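You operate a simulated robot arm through the tools that you are given. There is no shell and no other tool.

You run a simulated robot arm. Do the job below in one go: nothing can be reset, and whatever is moved stays where it is left.

## Task
Change the low stub's ring for the green one and clamp the elbow on.
Fine: the old yellow ring goes in the grey tray; leave the blue one. The blue-band elbow stands on the blue mat; clamp shut, nut tight.

Only the result counts: the job must be done as asked and must still hold three seconds after the hand-in. Knocking over, shifting, dropping, spilling or breaking anything else fails it.

## Robot
A 7-joint arm with a two-finger parallel gripper, fixed in place. Base frame: the origin is on the floor under the middle of its stand, x ahead of it, y to its left, z up. Lengths are in m, angles in rad, forces in N, time in s.
It reaches about 1.247 m from its shoulder. Its first joint turns from -2.304 to 2.304 rad. Payload 3.91 kg.
The tool frame sits at the grasp point between the pads (the TCP): z along the fingers, y along the line on which they close. The tips reach 0.03 m beyond it. The gripper opens to 0.11 m. The fingers are 0.02 m wide and 0.01 m thick; the gripper's body (0.048 by 0.112 m) begins 0.055 m behind the TCP.
Orientation is that of the tool frame in the base frame, as [roll, pitch, yaw] about the fixed x, y, z axes, in that order (R = Rz(yaw) Ry(pitch) Rx(roll)). With the fingers straight down and closing along the base's y, the tool's x points along the base's -x, its y along +y and its z along -z.

## Interface
- The arm moves only by the tool servo_tool. Its argument "moves" is a list of rows, each a list of 7 numbers: the turn, a rotation vector about the base's x, y, z in rad, then the shift along the base's x, y, z in m, then the closure, from 0 (fully open) to 1 (shut). In form: [[rx, ry, rz, tx, ty, tz, fingers], ...]. A call has 1 to 20 rows; each row shifts and turns the commanded pose from where the row before left it. A row lasts 0.2 s, in which the tool goes at most 0.05 m and 0.15 rad; a call with a longer step from one row to the next is refused whole, and so is a gripper value outside its range. Where a pose cannot be reached the arm comes as near as it can. A force on the tool above 90 N (or 10 N above the force at the start of the call, whichever is more), or a blocked arm, ends the call early, and 0.2 s more pass. Each finger travels about 0.108 m/s and halts on what it meets, pressing with about 33 N; the grip force reading is that of the motor and also rises with nothing between the fingers. The clock runs only during rows and for 0.2 s after the last one: add rows that do not move to give the fingers time. It gives the time, the measured TCP pose, the force on the tool (base axes), the opening and the grip force at its end, in the units of the frame above (readings bear some noise), with the torque about the TCP (base axes, N m) and any sound that the robot's microphone picked up.
- Cameras (640 x 400 px; columns grow to the right, rows downward): "scene" is fixed at [0.3994, 0.6504, 1.5931]; the picture's right is [-0.89, -0.45, 0.00], its down [-0.40, 0.79, -0.45] and it looks along [0.21, -0.40, -0.89] (base axes); focal length 241 px, centre (320, 200). "wrist" rides on the gripper at [0.072, 0.017, -0.103] in the tool frame; the picture's right is [-0.23, 0.97, 0.00], its down [-0.76, -0.18, -0.62] and it looks along [-0.61, -0.14, 0.78] (tool axes); focal length 222 px, centre (320, 200). There is no depth. A picture from a camera that has moved, and an enlarged one, comes with that camera's place and axes in the base frame and with its lens.
- grab_frame(camera): a new picture of that camera. It takes no simulated time.
- inspect(camera, box): a new picture of the part [left, top, right, bottom] of that camera's present view, enlarged. It takes no simulated time.
- sign_off(): hands the job in; it is judged then, once.

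Nothing tells you positions but the pictures and the camera data. Unless the task says otherwise, let go and move clear before handing in.

The tools are called after ">>>" as a command line: name --pt "numbers of a row" for each row, then --argument value for the rest, lists and objects as JSON in quotes. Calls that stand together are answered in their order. servo_tool: Moves the arm, as the interface text tells. Its arguments: {"type":"object","properties":{"moves":{"type":"array"}},"required":["moves"]} The other tools are called the same way: grab_frame (camera) takes a picture; inspect (camera, box) takes an enlarged picture of a part of a camera's view; sign_off () hands the job in.

At the start:

```text
t: 0.0
position: [0.5519, 0.0303, 1.117]
tcp_rot: [-3.14, 0.0, 3.14]
contact_force: [-0.2, -0.7, -0.2]
wrist_torque: [-0.01, -0.01, -0.03]
gripper_width: 0.1101
gripper_force: 0.0
```

scene: 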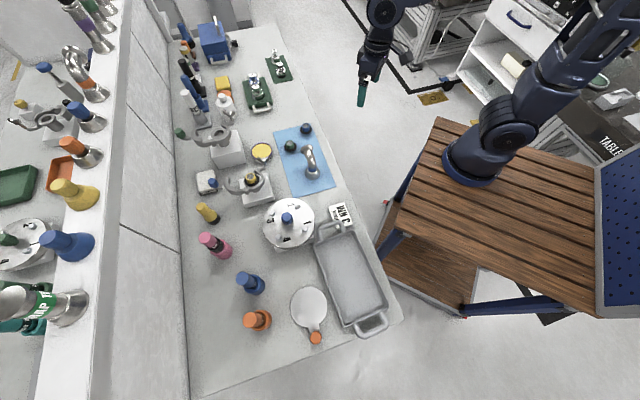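
wrist: 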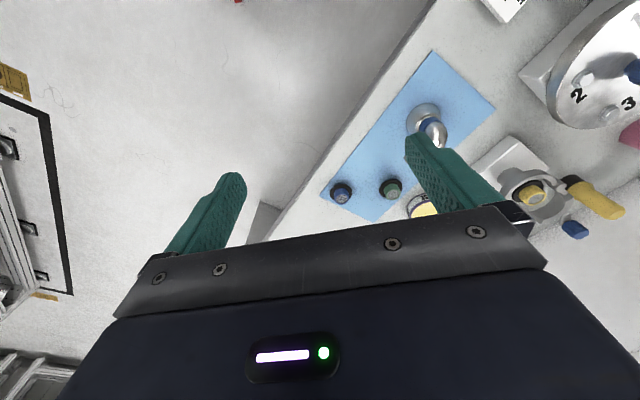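

I see a bench with a blue mat holding an elbow and two small rings, some stubs on blocks beside it, and a grey tray. I'll look closely before moving anything.

>>> inspect --camera "scene" --box '[180, 100, 350, 210]'

>>> inspect --camera "scene" --box '[180, 180, 400, 350]'

>>> inspect --camera "wrist" --box '[310, 40, 640, 250]'

>>> inspect --camera "scene" --box '[160, 10, 320, 120]'

```text
3.64 times, centred on (265, 155) of scene
camera zoom: at [0.3994, 0.6504, 1.5931], right [-0.89, -0.45, 0.0], down [-0.4, 0.79, -0.45], along [0.21, -0.4, -0.89], focal length 875 px, centre (520, 364)
```

zoom: 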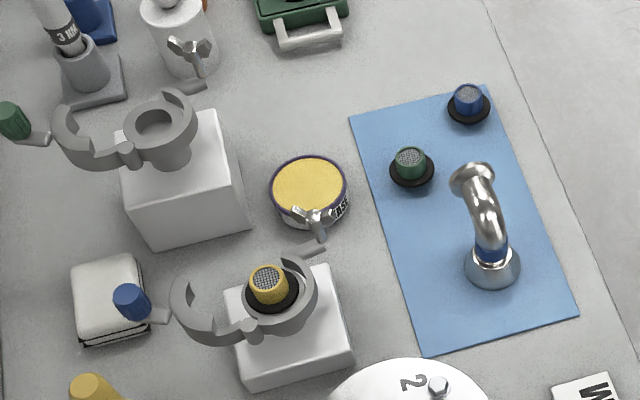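

```text
2.35 times, centred on (290, 265) of scene
camera zoom: at [0.3994, 0.6504, 1.5931], right [-0.89, -0.45, 0.0], down [-0.4, 0.79, -0.45], along [0.21, -0.4, -0.89], focal length 566 px, centre (391, 47)
```

zoom: 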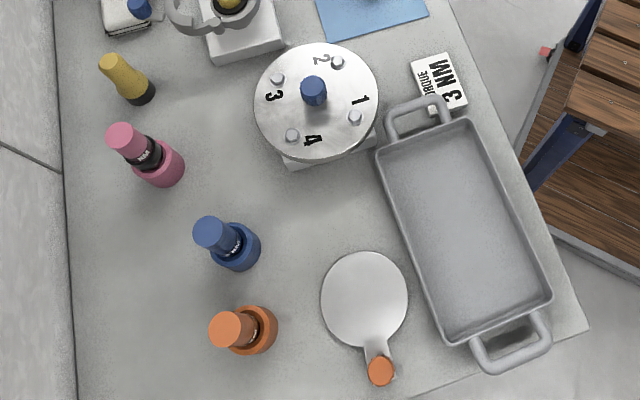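

```text
1.90 times, centred on (475, 145) of wrist
camera zoom: at [0.4789, 0.0492, 1.2209], right [0.23, 0.97, 0.0], down [0.76, -0.18, 0.62], along [0.61, -0.14, -0.78], focal length 423 px, centre (25, 305)
```

zoom: 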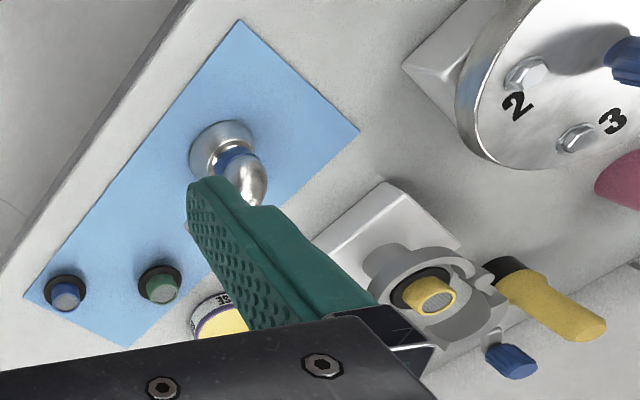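

```text
3.64 times, centred on (240, 65) of scene
camera zoom: at [0.3994, 0.6504, 1.5931], right [-0.89, -0.45, 0.0], down [-0.4, 0.79, -0.45], along [0.21, -0.4, -0.89], focal length 875 px, centre (611, 691)
```

zoom: 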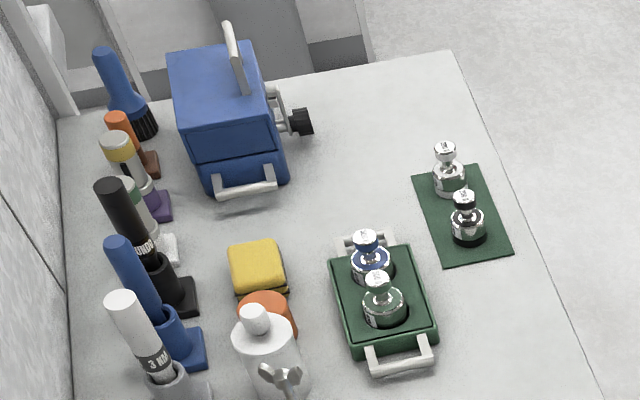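

The green ring looks to be near (0.80, 0.14), the low stub with the yellow ring near (0.81, 0.37, 0.90), and the elbow near (0.66, 0.21). I'll hover above the low stub to see the ring and clamp from close up.

>>> servo_tool --pt "0 0 0 0.026 0.034 -0.006 0" --pt "0 0 0 0.026 0.034 -0.006 0" --pt "0 0 0 0.026 0.034 -0.006 0" --pt "0 0 0 0.026 0.034 -0.006 0" --pt "0 0 0 0.026 0.034 -0.006 0" --pt "0 0 0 0.026 0.034 -0.006 0" --pt "0 0 0 0.026 0.034 -0.006 0" --pt "0 0 0 0.026 0.034 -0.006 0" --pt "0 0 0 0.026 0.034 -0.006 0" --pt "0 0 0 0.026 0.034 -0.006 0" --pt "0 0 0 0 0 0 0"

>>> grab_frame --camera "wrist"

>>> grab_frame --camera "scene"

```text
t: 2.4
position: [0.8137, 0.3744, 1.0551]
tcp_rot: [3.141, 0.001, -3.142]
contact_force: [-0.6, 0.2, 0.7]
wrist_torque: [-0.01, -0.02, 0.01]
gripper_width: 0.11
gripper_force: 0.1
```

```text
taken
camera wrist: at [0.7397, 0.3912, 1.1594], right [0.23, 0.97, 0.0], down [0.76, -0.18, 0.62], along [0.61, -0.14, -0.78], focal length 222 px, centre (320, 200)
```

wrist: 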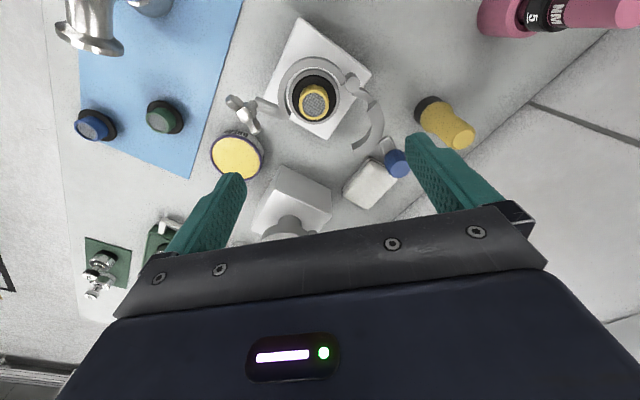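

```text
taken
```

scene: 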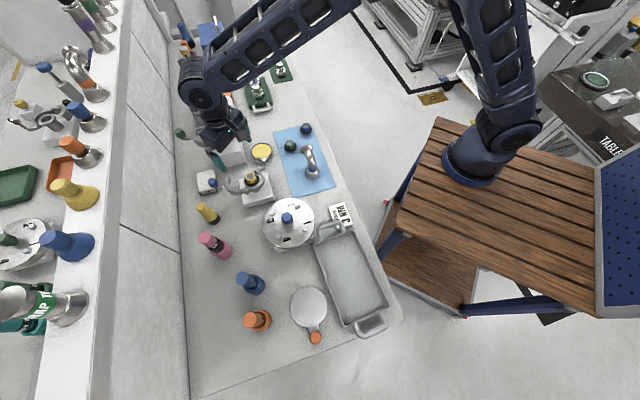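

>>> inspect --camera "wrist" --box '[210, 10, 420, 180]'

>>> inspect --camera "wrist" --box '[50, 0, 260, 170]'

```text
2.35 times, centred on (315, 95) of wrist
camera zoom: at [0.7397, 0.3912, 1.1594], right [0.23, 0.97, 0.0], down [0.76, -0.18, 0.62], along [0.61, -0.14, -0.78], focal length 523 px, centre (332, 447)
```

zoom: 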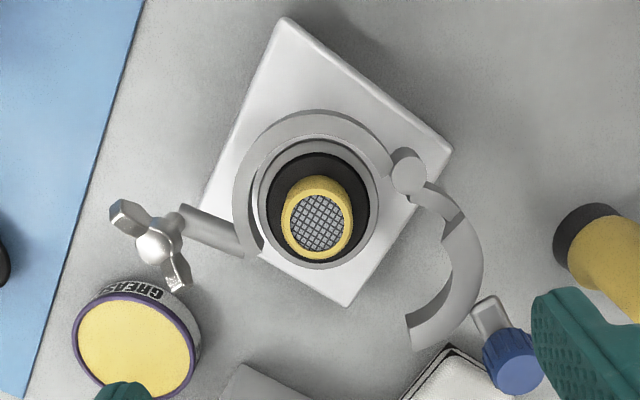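

```text
2.35 times, centred on (155, 85) of wrist
camera zoom: at [0.7397, 0.3912, 1.1594], right [0.23, 0.97, 0.0], down [0.76, -0.18, 0.62], along [0.61, -0.14, -0.78], focal length 523 px, centre (708, 471)
```

zoom: 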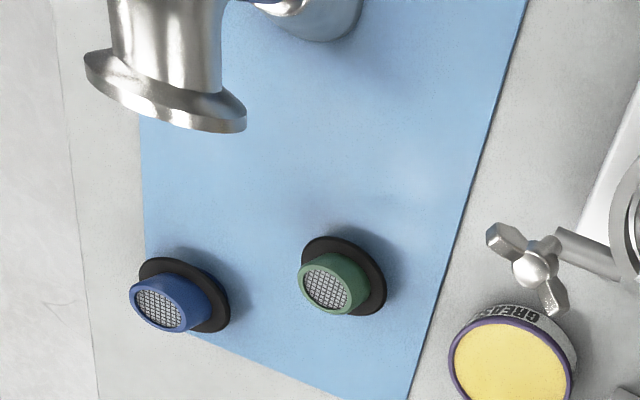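

The low stub's clamp is open: its blue-knob jaw is swung out and its wing nut sits on the left. I'll tilt the tool for a lower view of the clamp mechanism.

>>> servo_tool --pt "0 -0.12 0 -0.0228 -0.0088 -0.011 0" --pt "0 -0.12 0 -0.0228 -0.0088 -0.011 0" --pt "0 -0.12 0 -0.0228 -0.0088 -0.011 0" --pt "0 -0.12 0 -0.0228 -0.0088 -0.011 0" --pt "0 -0.12 0 -0.0228 -0.0088 -0.011 0" --pt "0 0 0 0 0 0 0"

>>> grab_frame --camera "wrist"

>>> inspect --camera "wrist" --box '[220, 60, 420, 190]'

```text
t: 3.8
position: [0.6965, 0.3271, 1.0025]
tcp_rot: [-3.141, 0.599, -3.141]
contact_force: [0.0, -0.1, -0.3]
wrist_torque: [-0.01, -0.01, 0.01]
gripper_width: 0.1101
gripper_force: 0.1
```

```text
taken
camera wrist: at [0.5779, 0.3455, 1.0464], right [0.19, 0.97, 0.13], down [0.28, -0.18, 0.94], along [0.94, -0.14, -0.3], focal length 222 px, centre (320, 200)
```

wrist: 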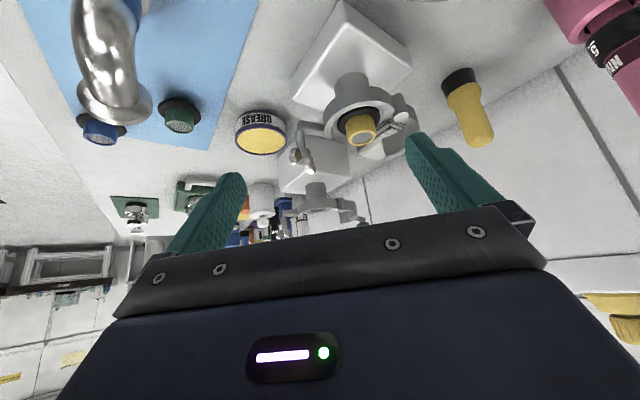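

```text
3.08 times, centred on (320, 125) of wrist
camera zoom: at [0.5779, 0.3455, 1.0464], right [0.19, 0.97, 0.13], down [0.28, -0.18, 0.94], along [0.94, -0.14, -0.3], focal length 684 px, centre (320, 431)
```

zoom: 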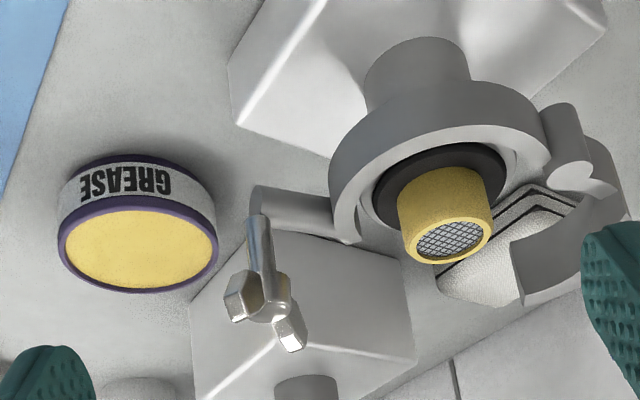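

>>> inspect --camera "scene" --box '[210, 155, 290, 210]'

>>> inspect --camera "scene" --box '[270, 115, 350, 200]'

>>> inspect --camera "wrist" --box '[60, 0, 260, 160]'

>>> inspect --camera "wrist" --box '[270, 80, 430, 240]'

```text
7.27 times, centred on (250, 182) of scene
camera zoom: at [0.3994, 0.6504, 1.5931], right [-0.89, -0.45, 0.0], down [-0.4, 0.79, -0.45], along [0.21, -0.4, -0.89], focal length 1750 px, centre (829, 327)
```

zoom: 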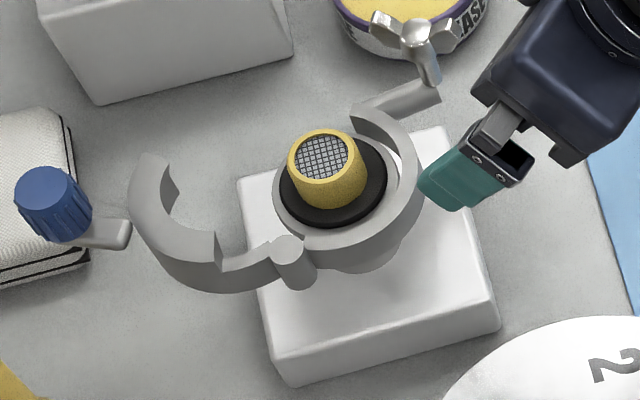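

```text
4.71 times, centred on (310, 158) of scene
camera zoom: at [0.3994, 0.6504, 1.5931], right [-0.89, -0.45, 0.0], down [-0.4, 0.79, -0.45], along [0.21, -0.4, -0.89], focal length 1132 px, centre (367, 400)
```

zoom: 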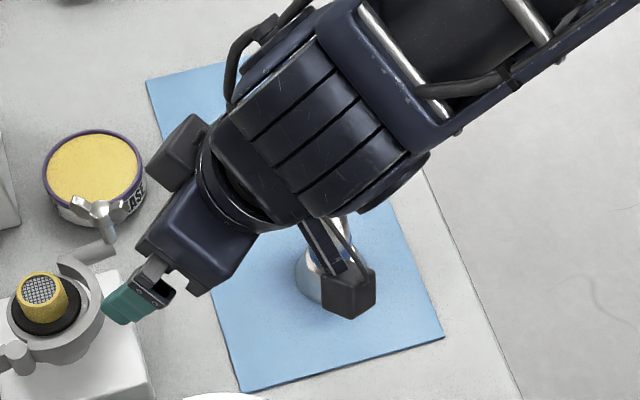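

```text
2.50 times, centred on (160, 80) of wrist
camera zoom: at [0.5779, 0.3455, 1.0464], right [0.19, 0.97, 0.13], down [0.28, -0.18, 0.94], along [0.94, -0.14, -0.3], focal length 555 px, centre (720, 500)
```

zoom: 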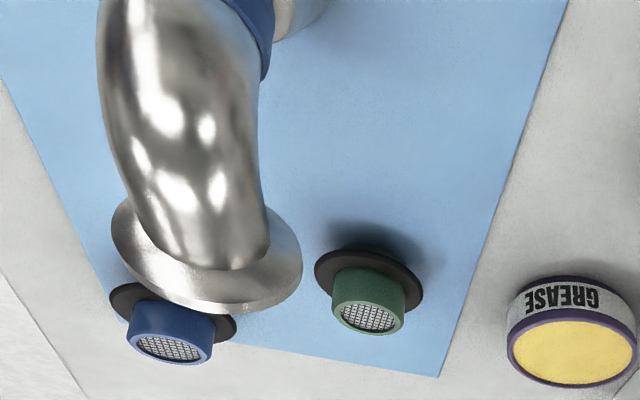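

```text
2.50 times, centred on (350, 160) of wrist
camera zoom: at [0.5779, 0.3455, 1.0464], right [0.19, 0.97, 0.13], down [0.28, -0.18, 0.94], along [0.94, -0.14, -0.3], focal length 555 px, centre (245, 300)
```

zoom: 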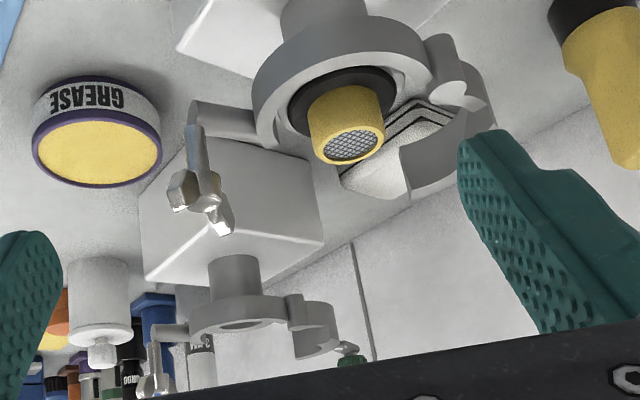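

The wing nut stands upright on the fixed jaw's lug and the moving jaw carries the blue knob. I'll go back to straight down over the stub, with the fingers partly closed, and measure from nearer.

>>> servo_tool --pt "0 0.12 0 0.0214 0.0084 0.002 0.2" --pt "0 0.12 0 0.0214 0.0084 0.002 0.3" --pt "0 0.12 0 0.0214 0.0084 -0.002 0.4" --pt "0 0.12 0 0.0214 0.0084 -0.002 0.45" --pt "0 0.12 0 0.0214 0.0084 -0.002 0.45" --pt "0 0 0 0 0 0 0.45"

>>> grab_frame --camera "wrist"

>>> inspect --camera "wrist" --box '[220, 30, 420, 160]'

```text
t: 5.2
position: [0.8043, 0.3688, 1.0007]
tcp_rot: [-3.142, -0.001, 3.142]
contact_force: [-0.1, -0.2, 0.6]
wrist_torque: [-0.03, 0.0, 0.01]
gripper_width: 0.0605
gripper_force: 0.1
```

```text
taken
camera wrist: at [0.7321, 0.3873, 1.1049], right [0.23, 0.97, 0.0], down [0.76, -0.18, 0.62], along [0.61, -0.14, -0.78], focal length 222 px, centre (320, 200)
```

wrist: 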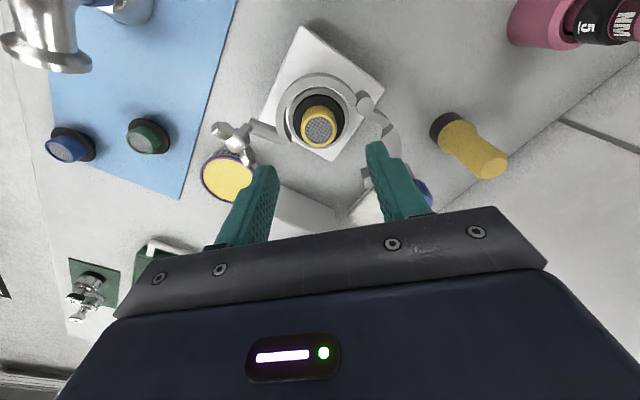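

```text
3.08 times, centred on (320, 95) of wrist
camera zoom: at [0.7321, 0.3873, 1.1049], right [0.23, 0.97, 0.0], down [0.76, -0.18, 0.62], along [0.61, -0.14, -0.78], focal length 684 px, centre (320, 523)
```

zoom: 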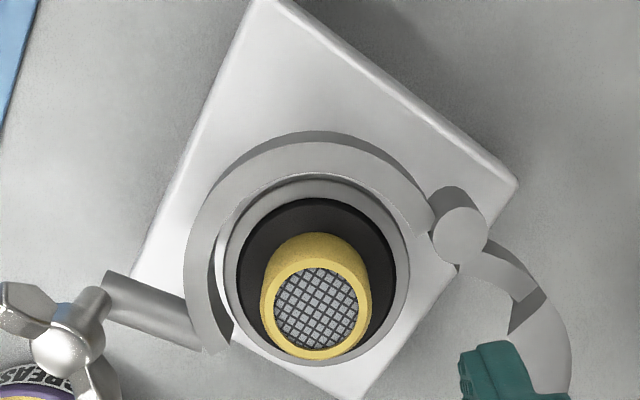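

The yellow ring's top centre is near (0.8055, 0.368, 0.911), with a sleeve about 31 mm across. I'll narrow the fingers and descend around the sleeve, then check before closing.

>>> servo_tool --pt "0 0 0 0.001 -0.001 0 0.6" --pt "0 0 0 0 0 -0.02 0.636" --pt "0 0 0 0 0 -0.02 0.636" --pt "0 0 0 0 0 -0.015 0.636" --pt "0 0 0 0 0 0 0.636"

>>> grab_frame --camera "wrist"

>>> inspect --camera "wrist" --box '[240, 60, 400, 200]'

>>> inspect --camera "scene" --box '[210, 155, 290, 210]'

```text
t: 6.4
position: [0.806, 0.3682, 0.9449]
tcp_rot: [3.141, 0.0, 3.14]
contact_force: [1.1, 0.7, 0.5]
wrist_torque: [-0.01, 0.01, 0.0]
gripper_width: 0.0399
gripper_force: 0.0
```

```text
taken
camera wrist: at [0.7331, 0.3858, 1.0489], right [0.23, 0.97, 0.0], down [0.76, -0.18, 0.62], along [0.61, -0.14, -0.78], focal length 222 px, centre (320, 200)
```

wrist: 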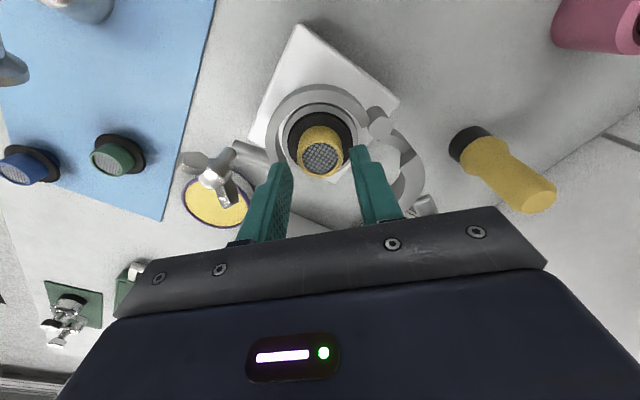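

```text
2.86 times, centred on (320, 130) of wrist
camera zoom: at [0.7331, 0.3858, 1.0489], right [0.23, 0.97, 0.0], down [0.76, -0.18, 0.62], along [0.61, -0.14, -0.78], focal length 635 px, centre (320, 400)
```

zoom: 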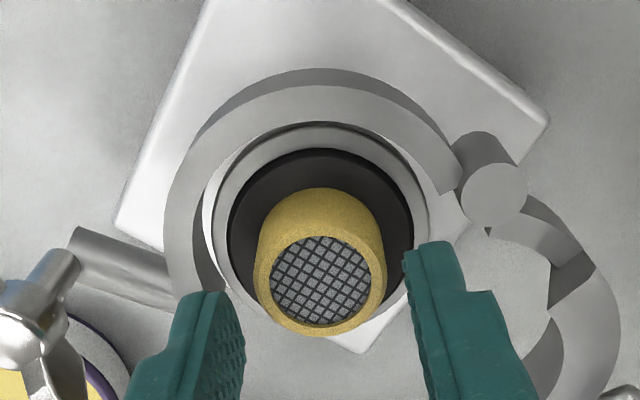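

```text
7.27 times, centred on (250, 182) of scene
camera zoom: at [0.3994, 0.6504, 1.5931], right [-0.89, -0.45, 0.0], down [-0.4, 0.79, -0.45], along [0.21, -0.4, -0.89], focal length 1750 px, centre (829, 327)
```

zoom: 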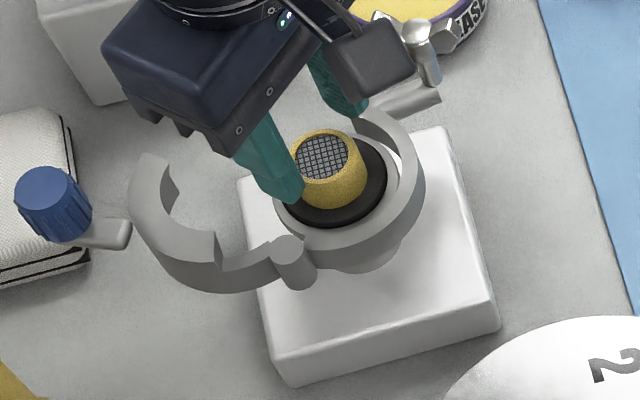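

The fingers line up with the sleeve. I'll drop the last 2 cm and grip the yellow ring.

>>> servo_tool --pt "0 0 0 0 0 -0.01 0.636" --pt "0 0 0 0 0 -0.01 0.636" --pt "0 0 0 0 0 0 0.7" --pt "0 0 0 0 0 0 0.8" --pt "0 0 0 0 0 0 0.8" --pt "0 0 0 0 0 0 0.8"

>>> inspect --camera "wrist" --box '[240, 60, 400, 200]'

>>> inspect --camera "scene" --box '[210, 155, 290, 210]'

```text
t: 7.8
position: [0.8059, 0.3659, 0.9242]
tcp_rot: [3.141, 0.001, 3.141]
contact_force: [-0.3, 0.8, 1.8]
wrist_torque: [-0.05, 0.02, -0.01]
gripper_width: 0.0316
gripper_force: 33.4
```

```text
2.86 times, centred on (320, 130) of wrist
camera zoom: at [0.7325, 0.3854, 1.0289], right [0.23, 0.97, 0.0], down [0.76, -0.18, 0.62], along [0.61, -0.14, -0.78], focal length 635 px, centre (320, 400)
```

zoom: 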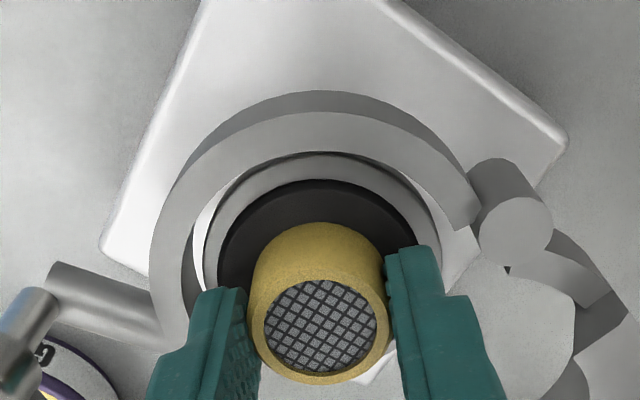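

```text
7.27 times, centred on (250, 182) of scene
camera zoom: at [0.3994, 0.6504, 1.5931], right [-0.89, -0.45, 0.0], down [-0.4, 0.79, -0.45], along [0.21, -0.4, -0.89], focal length 1750 px, centre (829, 327)
```

zoom: 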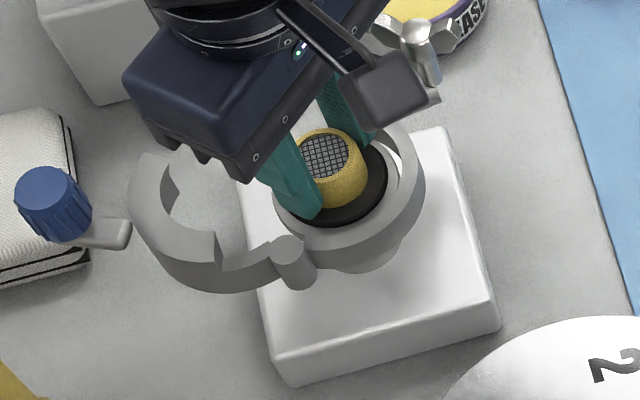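

I have the yellow ring gripped at 31.6 mm. I'll lift it straight up and check.

>>> servo_tool --pt "0 0 0 0 0 0.01 0.8" --pt "0 0 0 0 0 0.02 0.8" --pt "0 0 0 0 0 0.03 0.8" --pt "0 0 0 0 0 0.04 0.8" --pt "0 0 0 0 0 0.04 0.8" --pt "0 0 0 0 0 0 0.8"

>>> grab_frame --camera "wrist"

>>> inspect --camera "wrist" --box '[240, 60, 400, 200]'

>>> grab_frame --camera "scene"

```text
t: 9.2
position: [0.8077, 0.3675, 1.0678]
tcp_rot: [3.141, -0.001, 3.141]
contact_force: [-0.3, 0.6, -0.3]
wrist_torque: [-0.01, 0.04, 0.03]
gripper_width: 0.0315
gripper_force: 32.9
```

```text
taken
camera wrist: at [0.7343, 0.3867, 1.1707], right [0.23, 0.97, 0.0], down [0.76, -0.18, 0.62], along [0.61, -0.14, -0.78], focal length 222 px, centre (320, 200)
```

wrist: 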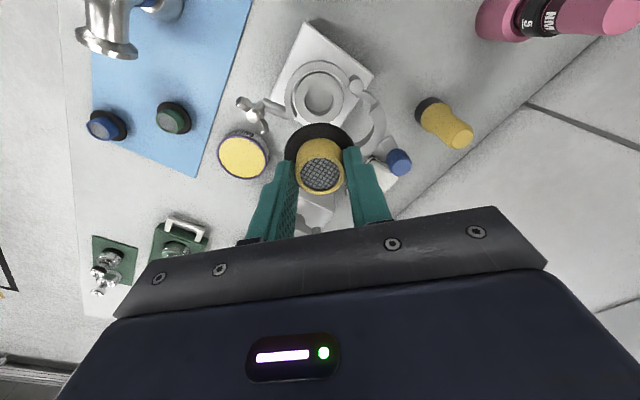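

```text
2.86 times, centred on (320, 130) of wrist
camera zoom: at [0.7343, 0.3867, 1.1707], right [0.23, 0.97, 0.0], down [0.76, -0.18, 0.62], along [0.61, -0.14, -0.78], focal length 635 px, centre (320, 400)
```

zoom: 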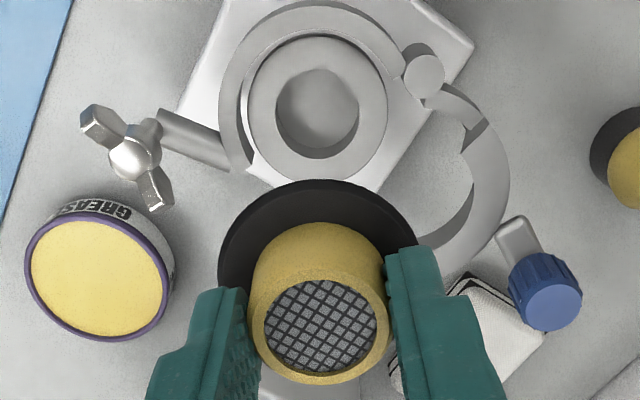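

```text
taken
```

scene: 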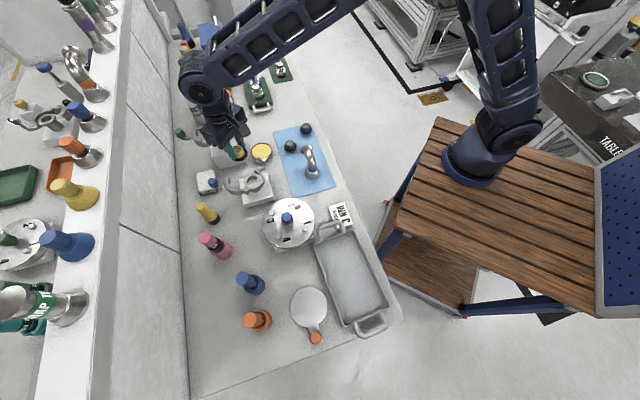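

The yellow ring is clear of the stub. The grey tray's centre is near (0.365, 0.50), so I'll carry the ring there at a safe height and check.

>>> servo_tool --pt "0 0 0 -0.044 0.0133 0 0.8" --pt "0 0 0 -0.044 0.0133 0 0.8" --pt "0 0 0 -0.044 0.0133 0 0.8" --pt "0 0 0 -0.044 0.0133 0 0.8" --pt "0 0 0 -0.044 0.0133 0 0.8" --pt "0 0 0 -0.044 0.0133 0 0.8" --pt "0 0 0 -0.044 0.0133 0 0.8" --pt "0 0 0 -0.044 0.0133 0 0.8" --pt "0 0 0 -0.044 0.0133 -0.02 0.8" --pt "0 0 0 -0.044 0.0133 -0.02 0.8" --pt "0 0 0 0 0 0 0.8"

>>> grab_frame --camera "wrist"

>>> grab_frame --camera "scene"

>>> inspect --camera "scene" --box '[280, 190, 420, 350]'

```text
refused: row 9 steps farther than a row can; nothing moved
```

```text
taken
camera wrist: at [0.7343, 0.3867, 1.1707], right [0.23, 0.97, 0.0], down [0.76, -0.18, 0.62], along [0.61, -0.14, -0.78], focal length 222 px, centre (320, 200)
```

wrist: 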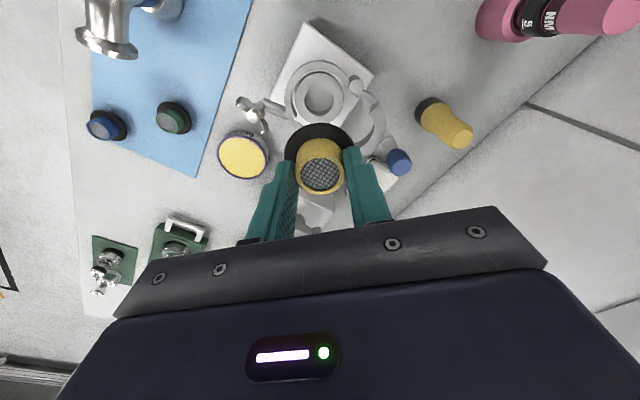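

```text
taken
```

scene: 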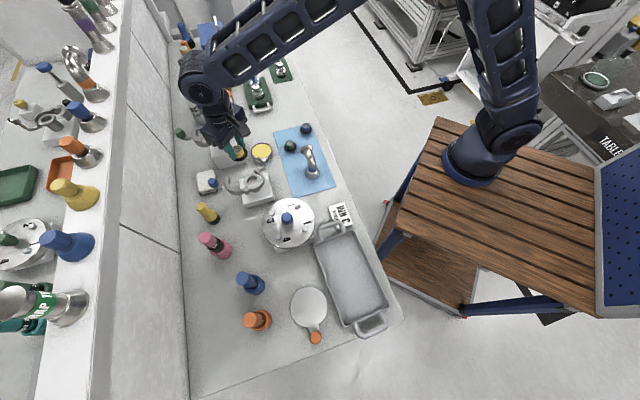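

```text
2.50 times, centred on (350, 270) of scene
camera zoom: at [0.3994, 0.6504, 1.5931], right [-0.89, -0.45, 0.0], down [-0.4, 0.79, -0.45], along [0.21, -0.4, -0.89], focal length 601 px, centre (245, 25)
```

zoom: 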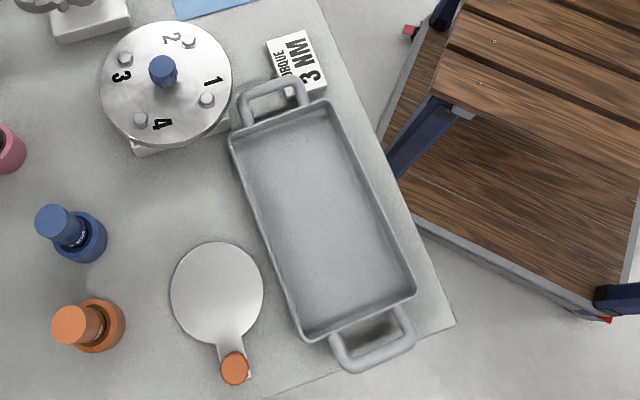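

The call was refused because two rows stepped too far. I'll repeat it with the descent in separate rows.

>>> servo_tool --pt "0 0 0 -0.044 0.0133 0 0.8" --pt "0 0 0 -0.044 0.0133 0 0.8" --pt "0 0 0 -0.044 0.0133 0 0.8" --pt "0 0 0 -0.044 0.0133 0 0.8" --pt "0 0 0 -0.044 0.0133 0 0.8" --pt "0 0 0 -0.044 0.0133 0 0.8" --pt "0 0 0 -0.044 0.0133 0 0.8" --pt "0 0 0 -0.044 0.0133 0 0.8" --pt "0 0 0 -0.044 0.0133 0 0.8" --pt "0 0 0 -0.044 0.0133 0 0.8" --pt "0 0 0 0 0 -0.04 0.8" --pt "0 0 0 0 0 -0.04 0.8" --pt "0 0 0 0 0 0 0.8"

>>> grab_frame --camera "wrist"

>>> inspect --camera "scene" --box '[260, 190, 420, 350]'

```text
t: 12.0
position: [0.3664, 0.5016, 0.9836]
tcp_rot: [3.14, 0.0, 3.141]
contact_force: [0.0, 0.4, 0.1]
wrist_torque: [0.0, 0.02, 0.02]
gripper_width: 0.0316
gripper_force: 33.1
```

```text
taken
camera wrist: at [0.2924, 0.5195, 1.0874], right [0.23, 0.97, 0.0], down [0.76, -0.18, 0.62], along [0.61, -0.14, -0.78], focal length 222 px, centre (320, 200)
```

wrist: 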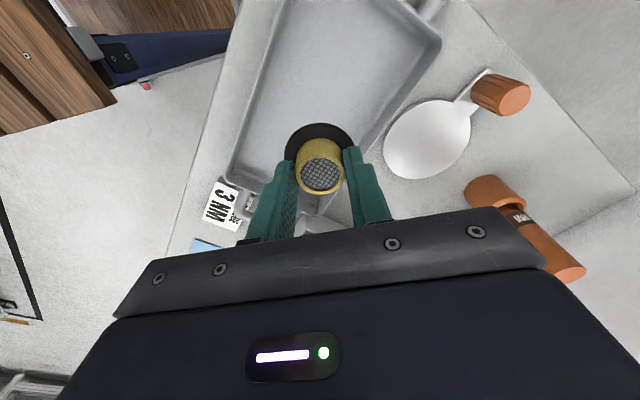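

```text
2.50 times, centred on (340, 270) of scene
camera zoom: at [0.3994, 0.6504, 1.5931], right [-0.89, -0.45, 0.0], down [-0.4, 0.79, -0.45], along [0.21, -0.4, -0.89], focal length 601 px, centre (270, 25)
```

zoom: 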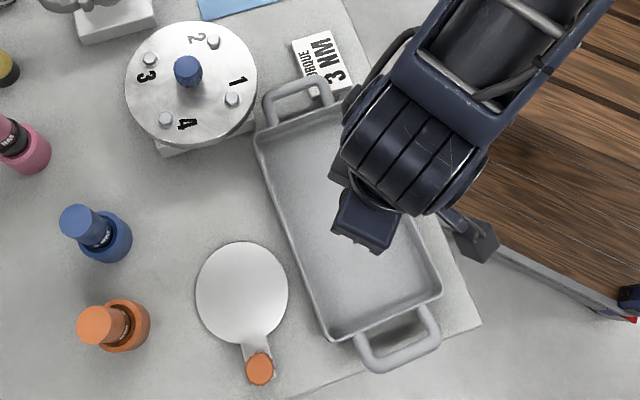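

The ring is centred over the tray. I'll lower it, feeling for the tray floor.

>>> servo_tool --pt "0 0 0 0 0 -0.04 0.8" --pt "0 0 0 0 0 -0.04 0.8" --pt "0 0 0 0 0 -0.02 0.8" --pt "0 0 0 0 0 0 0.8"

>>> inspect --camera "wrist" --box '[200, 0, 440, 200]'

>>> inspect --camera "scene" --box '[300, 210, 400, 310]'

```text
t: 13.0
position: [0.3644, 0.4998, 0.8831]
tcp_rot: [3.14, 0.0, -3.141]
contact_force: [0.1, 0.2, 0.3]
wrist_torque: [0.0, -0.01, 0.0]
gripper_width: 0.0316
gripper_force: 32.7
```

```text
2.00 times, centred on (320, 100) of wrist
camera zoom: at [0.2917, 0.5182, 0.9879], right [0.23, 0.97, 0.0], down [0.76, -0.18, 0.62], along [0.61, -0.14, -0.78], focal length 444 px, centre (320, 400)
```

zoom: 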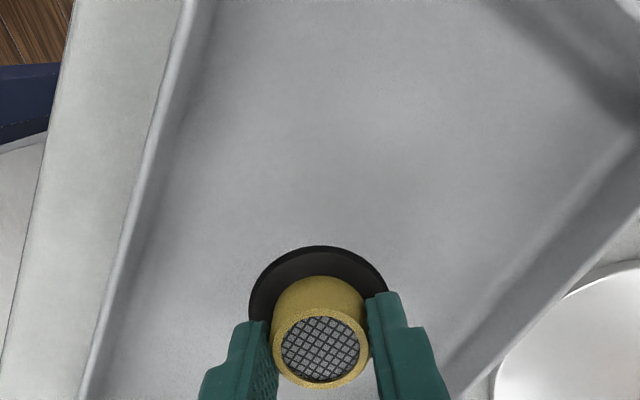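

```text
4.00 times, centred on (350, 260) of scene
camera zoom: at [0.3994, 0.6504, 1.5931], right [-0.89, -0.45, 0.0], down [-0.4, 0.79, -0.45], along [0.21, -0.4, -0.89], focal length 962 px, centre (200, -40)
```

zoom: 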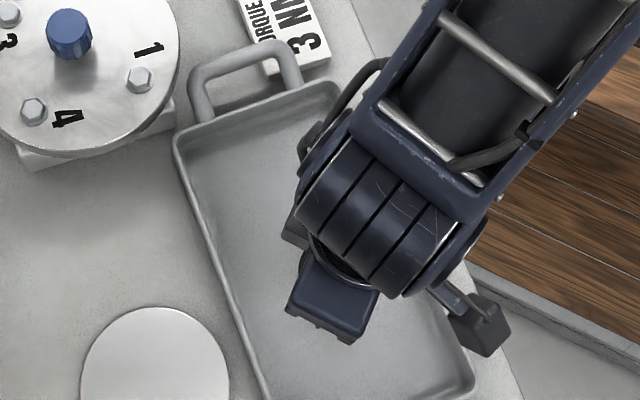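

>>> servo_tool --pt "0 0 0 0 0 -0.007 0.8" --pt "0 0 0 0 0 -0.007 0.8" --pt "0 0 0 0 0 0 0.8"

>>> inspect --camera "wrist" --box '[240, 60, 400, 200]'

```text
t: 13.8
position: [0.3652, 0.4995, 0.8709]
tcp_rot: [3.14, 0.001, 3.141]
contact_force: [0.0, 0.2, -0.8]
wrist_torque: [-0.01, 0.01, 0.0]
gripper_width: 0.0315
gripper_force: 32.8
```

```text
2.86 times, centred on (320, 130) of wrist
camera zoom: at [0.2918, 0.5183, 0.9746], right [0.23, 0.97, 0.0], down [0.76, -0.18, 0.62], along [0.61, -0.14, -0.78], focal length 635 px, centre (320, 400)
```

zoom: 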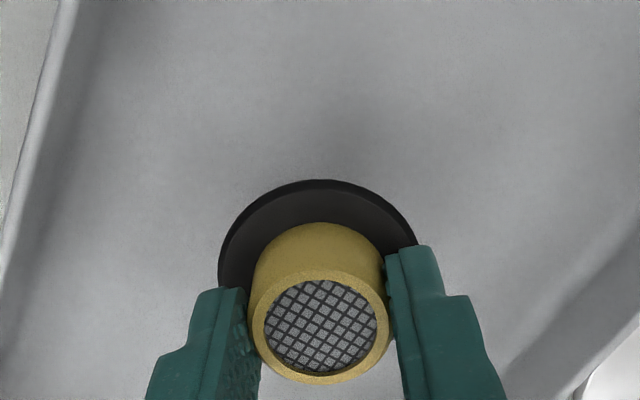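

>>> servo_tool --pt "0 0 0 0 0 -0.005 0.8" --pt "0 0 0 0 0 -0.005 0.8" --pt "0 0 0 0 0 0 0.8"

>>> inspect --camera "wrist" --box '[240, 60, 400, 200]'

```text
t: 14.6
position: [0.3641, 0.5, 0.8601]
tcp_rot: [-3.141, 0.001, -3.141]
contact_force: [0.8, -0.1, -0.8]
wrist_torque: [0.01, 0.02, 0.0]
gripper_width: 0.0316
gripper_force: 33.1
```

```text
2.86 times, centred on (320, 130) of wrist
camera zoom: at [0.2919, 0.5184, 0.9647], right [0.23, 0.97, 0.0], down [0.76, -0.18, 0.62], along [0.61, -0.14, -0.78], focal length 635 px, centre (320, 400)
```

zoom: 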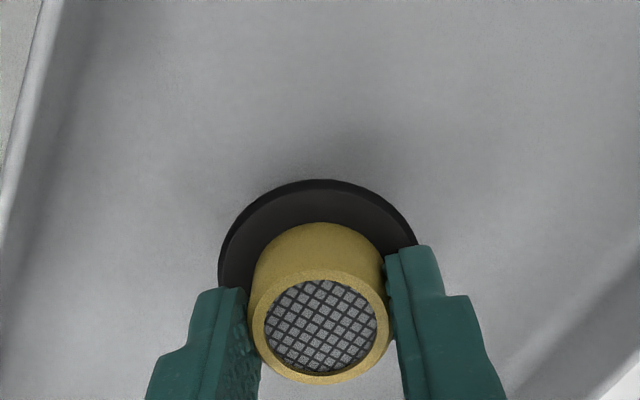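

>>> servo_tool --pt "0 0 0 0 0 -0.004 0.8" --pt "0 0 0 0 0 -0.004 0.8" --pt "0 0 0 0 0 0 0.8"

>>> inspect --camera "wrist" --box '[240, 60, 400, 200]'

```text
t: 15.4
position: [0.3663, 0.5008, 0.8536]
tcp_rot: [-3.141, -0.001, 3.14]
contact_force: [0.5, -3.8, 19.5]
wrist_torque: [-0.21, -0.06, 0.03]
gripper_width: 0.0314
gripper_force: 33.0
```

```text
2.86 times, centred on (320, 130) of wrist
camera zoom: at [0.2923, 0.519, 0.9571], right [0.23, 0.97, 0.0], down [0.76, -0.18, 0.62], along [0.61, -0.14, -0.78], focal length 635 px, centre (320, 400)
```

zoom: 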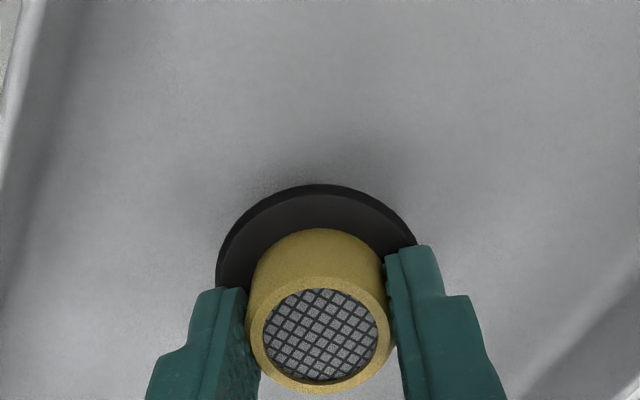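

The ring has touched the tray floor (19 N). I'll relieve the pressure, open the fingers and rise.

>>> servo_tool --pt "0 0 0 0 0 0.001 0.8" --pt "0 0 0 0 0 0 0.65" --pt "0 0 0 0 0 0 0.55" --pt "0 0 0 0 0 0 0.55" --pt "0 0 0 0 0 0.03 0.55" --pt "0 0 0 0 0 0.04 0.55" --pt "0 0 0 0 0 0.05 0.55" --pt "0 0 0 0 0 0.05 0.45" --pt "0 0 0 0 0 0 0.45"

>>> grab_frame --camera "wrist"

>>> inspect --camera "wrist" --box '[240, 20, 400, 160]'

```text
t: 17.4
position: [0.3662, 0.5004, 1.0224]
tcp_rot: [3.141, 0.0, -3.141]
contact_force: [0.4, -0.8, -0.4]
wrist_torque: [0.01, -0.03, 0.04]
gripper_width: 0.0606
gripper_force: 0.1
```

```text
taken
camera wrist: at [0.2928, 0.5189, 1.1264], right [0.23, 0.97, 0.0], down [0.76, -0.18, 0.62], along [0.61, -0.14, -0.78], focal length 222 px, centre (320, 200)
```

wrist: 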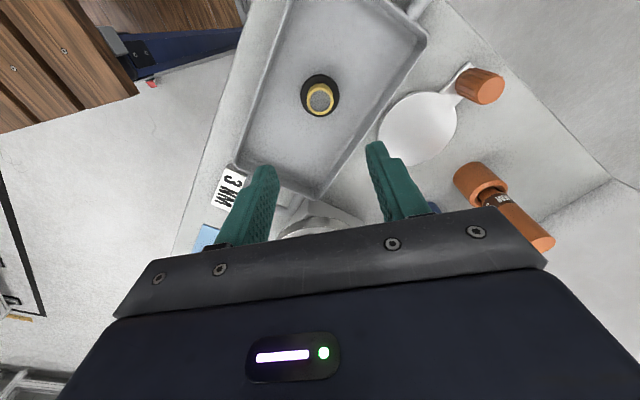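

```text
2.86 times, centred on (320, 90) of wrist
camera zoom: at [0.2928, 0.5189, 1.1264], right [0.23, 0.97, 0.0], down [0.76, -0.18, 0.62], along [0.61, -0.14, -0.78], focal length 635 px, centre (320, 514)
```

zoom: 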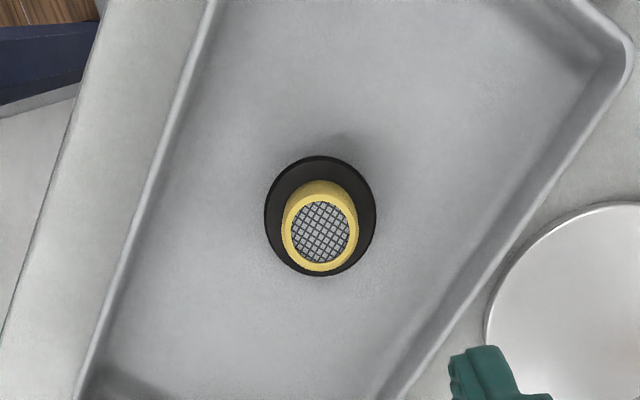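

The yellow ring stands in the grey tray. Next is the green ring near (0.796, 0.136). I'll turn the tool 90° on the way so the wrist camera stays clear of the elbow.

>>> servo_tool --pt "0 0 0.1309 0.03583 -0.03033 0 0.45" --pt "0 0 0.1309 0.03583 -0.03033 0 0.45" --pt "0 0 0.1309 0.03583 -0.03033 0 0.45" --pt "0 0 0.1309 0.03583 -0.03033 0 0.45" --pt "0 0 0.1309 0.03583 -0.03033 0 0.45" --pt "0 0 0.1309 0.03583 -0.03033 0 0.45" --pt "0 0 0.1309 0.03583 -0.03033 0 0.45" --pt "0 0 0.1309 0.03583 -0.03033 0 0.45" --pt "0 0 0.1309 0.03583 -0.03033 0 0.45" --pt "0 0 0.1309 0.03583 -0.03033 0 0.45" --pt "0 0 0.1309 0.03583 -0.03033 0 0.45" --pt "0 0 0.1309 0.03583 -0.03033 0 0.45" --pt "0 0 0 0 0 -0.034 0.45" --pt "0 0 0 0 0 0 0.45"

>>> grab_frame --camera "wrist"

>>> grab_frame --camera "scene"

```text
t: 20.4
position: [0.7948, 0.1403, 0.9908]
tcp_rot: [3.141, 0.0, -1.569]
contact_force: [-0.9, 0.1, 0.5]
wrist_torque: [0.02, 0.0, 0.02]
gripper_width: 0.0605
gripper_force: 0.0
```

```text
taken
camera wrist: at [0.7771, 0.0682, 1.0941], right [-0.97, 0.23, 0.0], down [0.18, 0.76, 0.62], along [0.14, 0.61, -0.78], focal length 222 px, centre (320, 200)
```

wrist: 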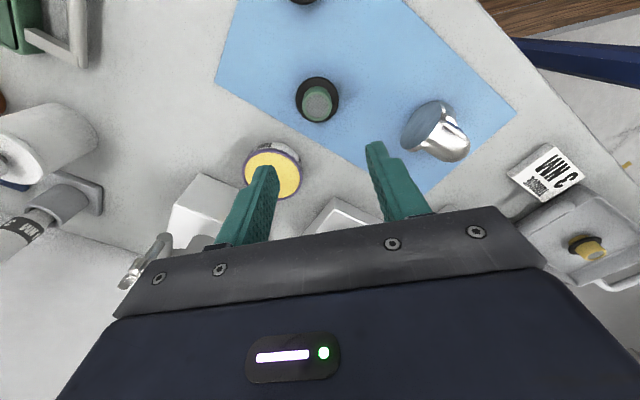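

```text
taken
```

scene: 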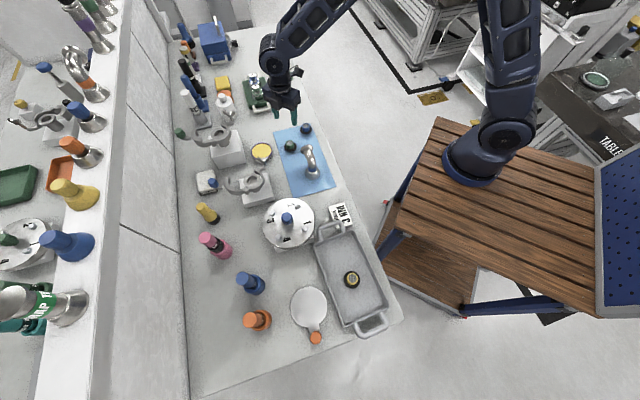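

>>> servo_tool --pt "0 0 0 0 0 0 0.45" --pt "0 0 0 0 0 0 0.45"

>>> inspect --camera "wrist" --box '[240, 40, 400, 180]'

>>> inspect --camera "wrist" --box '[360, 60, 520, 200]'

```text
t: 21.0
position: [0.795, 0.1403, 0.9892]
tcp_rot: [3.141, 0.001, -1.569]
contact_force: [0.6, -0.1, 0.2]
wrist_torque: [-0.03, 0.01, -0.01]
gripper_width: 0.0605
gripper_force: 0.1
```

```text
2.86 times, centred on (320, 110) of wrist
camera zoom: at [0.7769, 0.0683, 1.0941], right [-0.97, 0.23, 0.0], down [0.18, 0.76, 0.62], along [0.14, 0.61, -0.78], focal length 635 px, centre (320, 457)
```

zoom: 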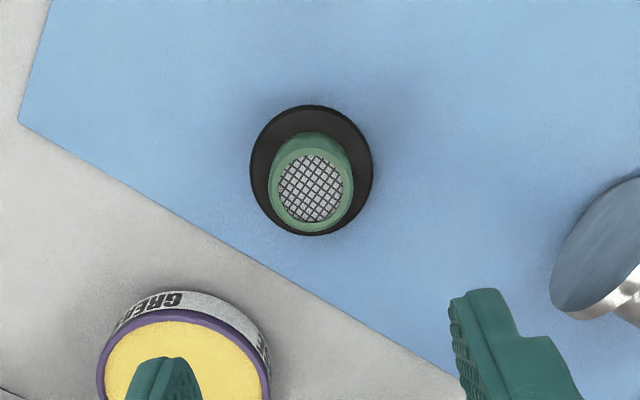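

```text
2.86 times, centred on (440, 130) of wrist
camera zoom: at [0.7769, 0.0683, 1.0941], right [-0.97, 0.23, 0.0], down [0.18, 0.76, 0.62], along [0.14, 0.61, -0.78], focal length 635 px, centre (-23, 400)
```

zoom: 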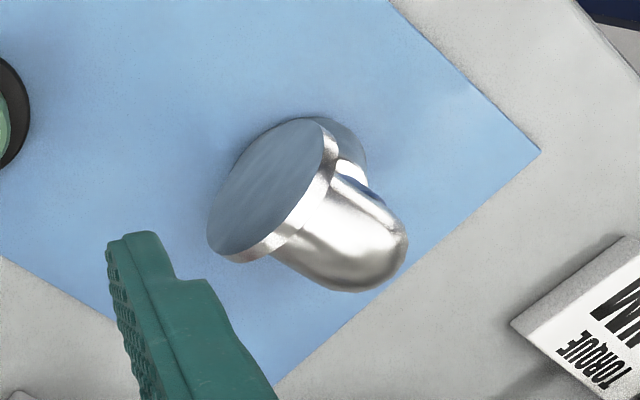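

The green ring sits about (0.7975, 0.138). I'll centre on it, lower partway and recheck.

>>> servo_tool --pt "0 0 0 0.0025 -0.0024 -0.03 0.55" --pt "0 0 0 0 0 -0.04 0.6" --pt "0 0 0 0 0 -0.04 0.6" --pt "0 0 0 0 0 0 0.6" --pt "0 0 0 0 0 0 0.6"

>>> inspect --camera "wrist" --box '[240, 60, 400, 200]'

>>> inspect --camera "scene" --box '[255, 100, 345, 190]'

```text
t: 22.2
position: [0.7983, 0.1339, 0.8826]
tcp_rot: [-3.142, -0.001, -1.572]
contact_force: [0.4, -0.1, -0.6]
wrist_torque: [-0.01, 0.01, 0.02]
gripper_width: 0.0438
gripper_force: 0.1
```

```text
2.86 times, centred on (320, 130) of wrist
camera zoom: at [0.7805, 0.0639, 0.9856], right [-0.97, 0.23, 0.0], down [0.18, 0.76, 0.62], along [0.14, 0.61, -0.78], focal length 635 px, centre (320, 400)
```

zoom: 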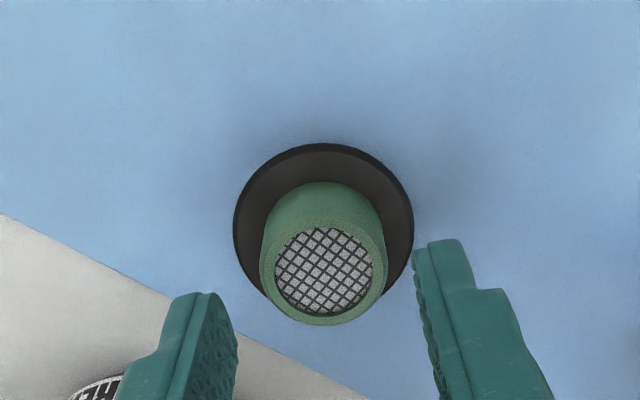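

```text
4.44 times, centred on (300, 145) of scene
camera zoom: at [0.3994, 0.6504, 1.5931], right [-0.89, -0.45, 0.0], down [-0.4, 0.79, -0.45], along [0.21, -0.4, -0.89], focal length 1069 px, centre (409, 444)
```

zoom: 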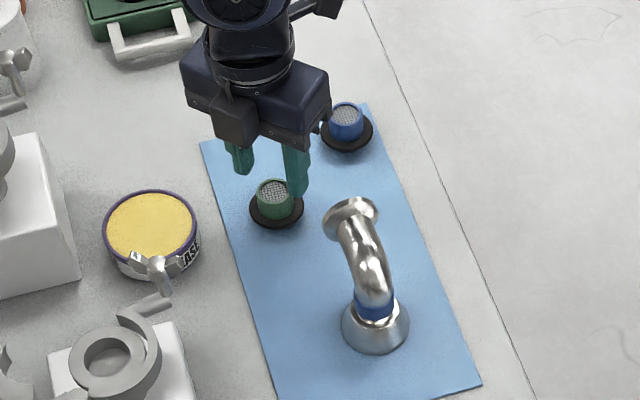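

>>> servo_tool --pt "0 0 0 0 0.0035 -0.01 0.6" --pt "0 0 0 0 0 -0.01 0.6" --pt "0 0 0 0 0 0 0.6" --pt "0 0 0 0 0 0 0.6"

>>> inspect --camera "wrist" --box '[240, 60, 400, 200]'

```text
t: 23.2
position: [0.798, 0.1394, 0.8592]
tcp_rot: [3.141, 0.001, -1.571]
contact_force: [-1.0, 0.1, -0.2]
wrist_torque: [0.01, -0.01, 0.01]
gripper_width: 0.0442
gripper_force: 0.0
```

```text
2.86 times, centred on (320, 130) of wrist
camera zoom: at [0.7799, 0.0676, 0.9642], right [-0.97, 0.23, 0.0], down [0.18, 0.76, 0.62], along [0.14, 0.61, -0.78], focal length 635 px, centre (320, 400)
```

zoom: 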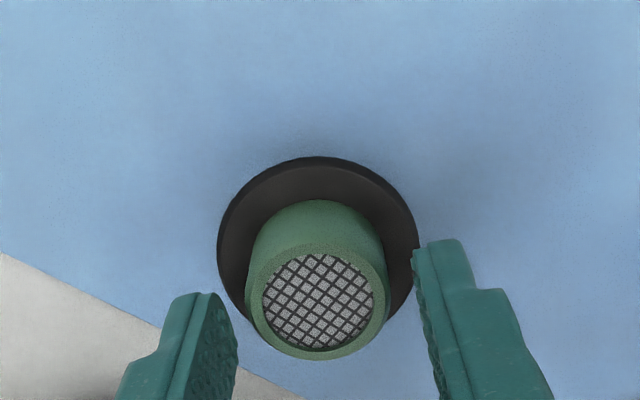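

>>> servo_tool --pt "0 0 0 0 0 -0.006 0.6" --pt "0 0 0 0 0 -0.004 0.6" --pt "0 0 0 0 0 0 0.6" --pt "0 0 0 0 0 0 0.7" --pt "0 0 0 0 0 0 0.8" --pt "0 0 0 0 0 0 0.8" --pt "0 0 0 0 0 0 0.8"

>>> inspect --camera "wrist" --box '[240, 60, 400, 200]'

```text
t: 24.8
position: [0.7992, 0.1373, 0.8511]
tcp_rot: [-3.14, 0.002, -1.572]
contact_force: [0.2, -0.2, 1.0]
wrist_torque: [0.05, -0.02, 0.0]
gripper_width: 0.0317
gripper_force: 32.8
```

```text
2.86 times, centred on (320, 130) of wrist
camera zoom: at [0.7802, 0.067, 0.9543], right [-0.97, 0.23, 0.0], down [0.18, 0.76, 0.62], along [0.14, 0.61, -0.78], focal length 635 px, centre (320, 400)
```

zoom: 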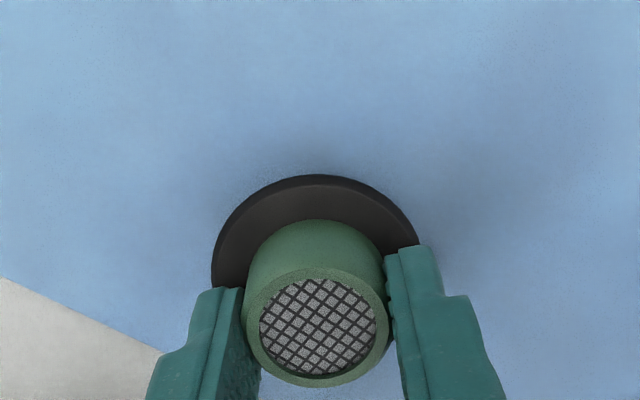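

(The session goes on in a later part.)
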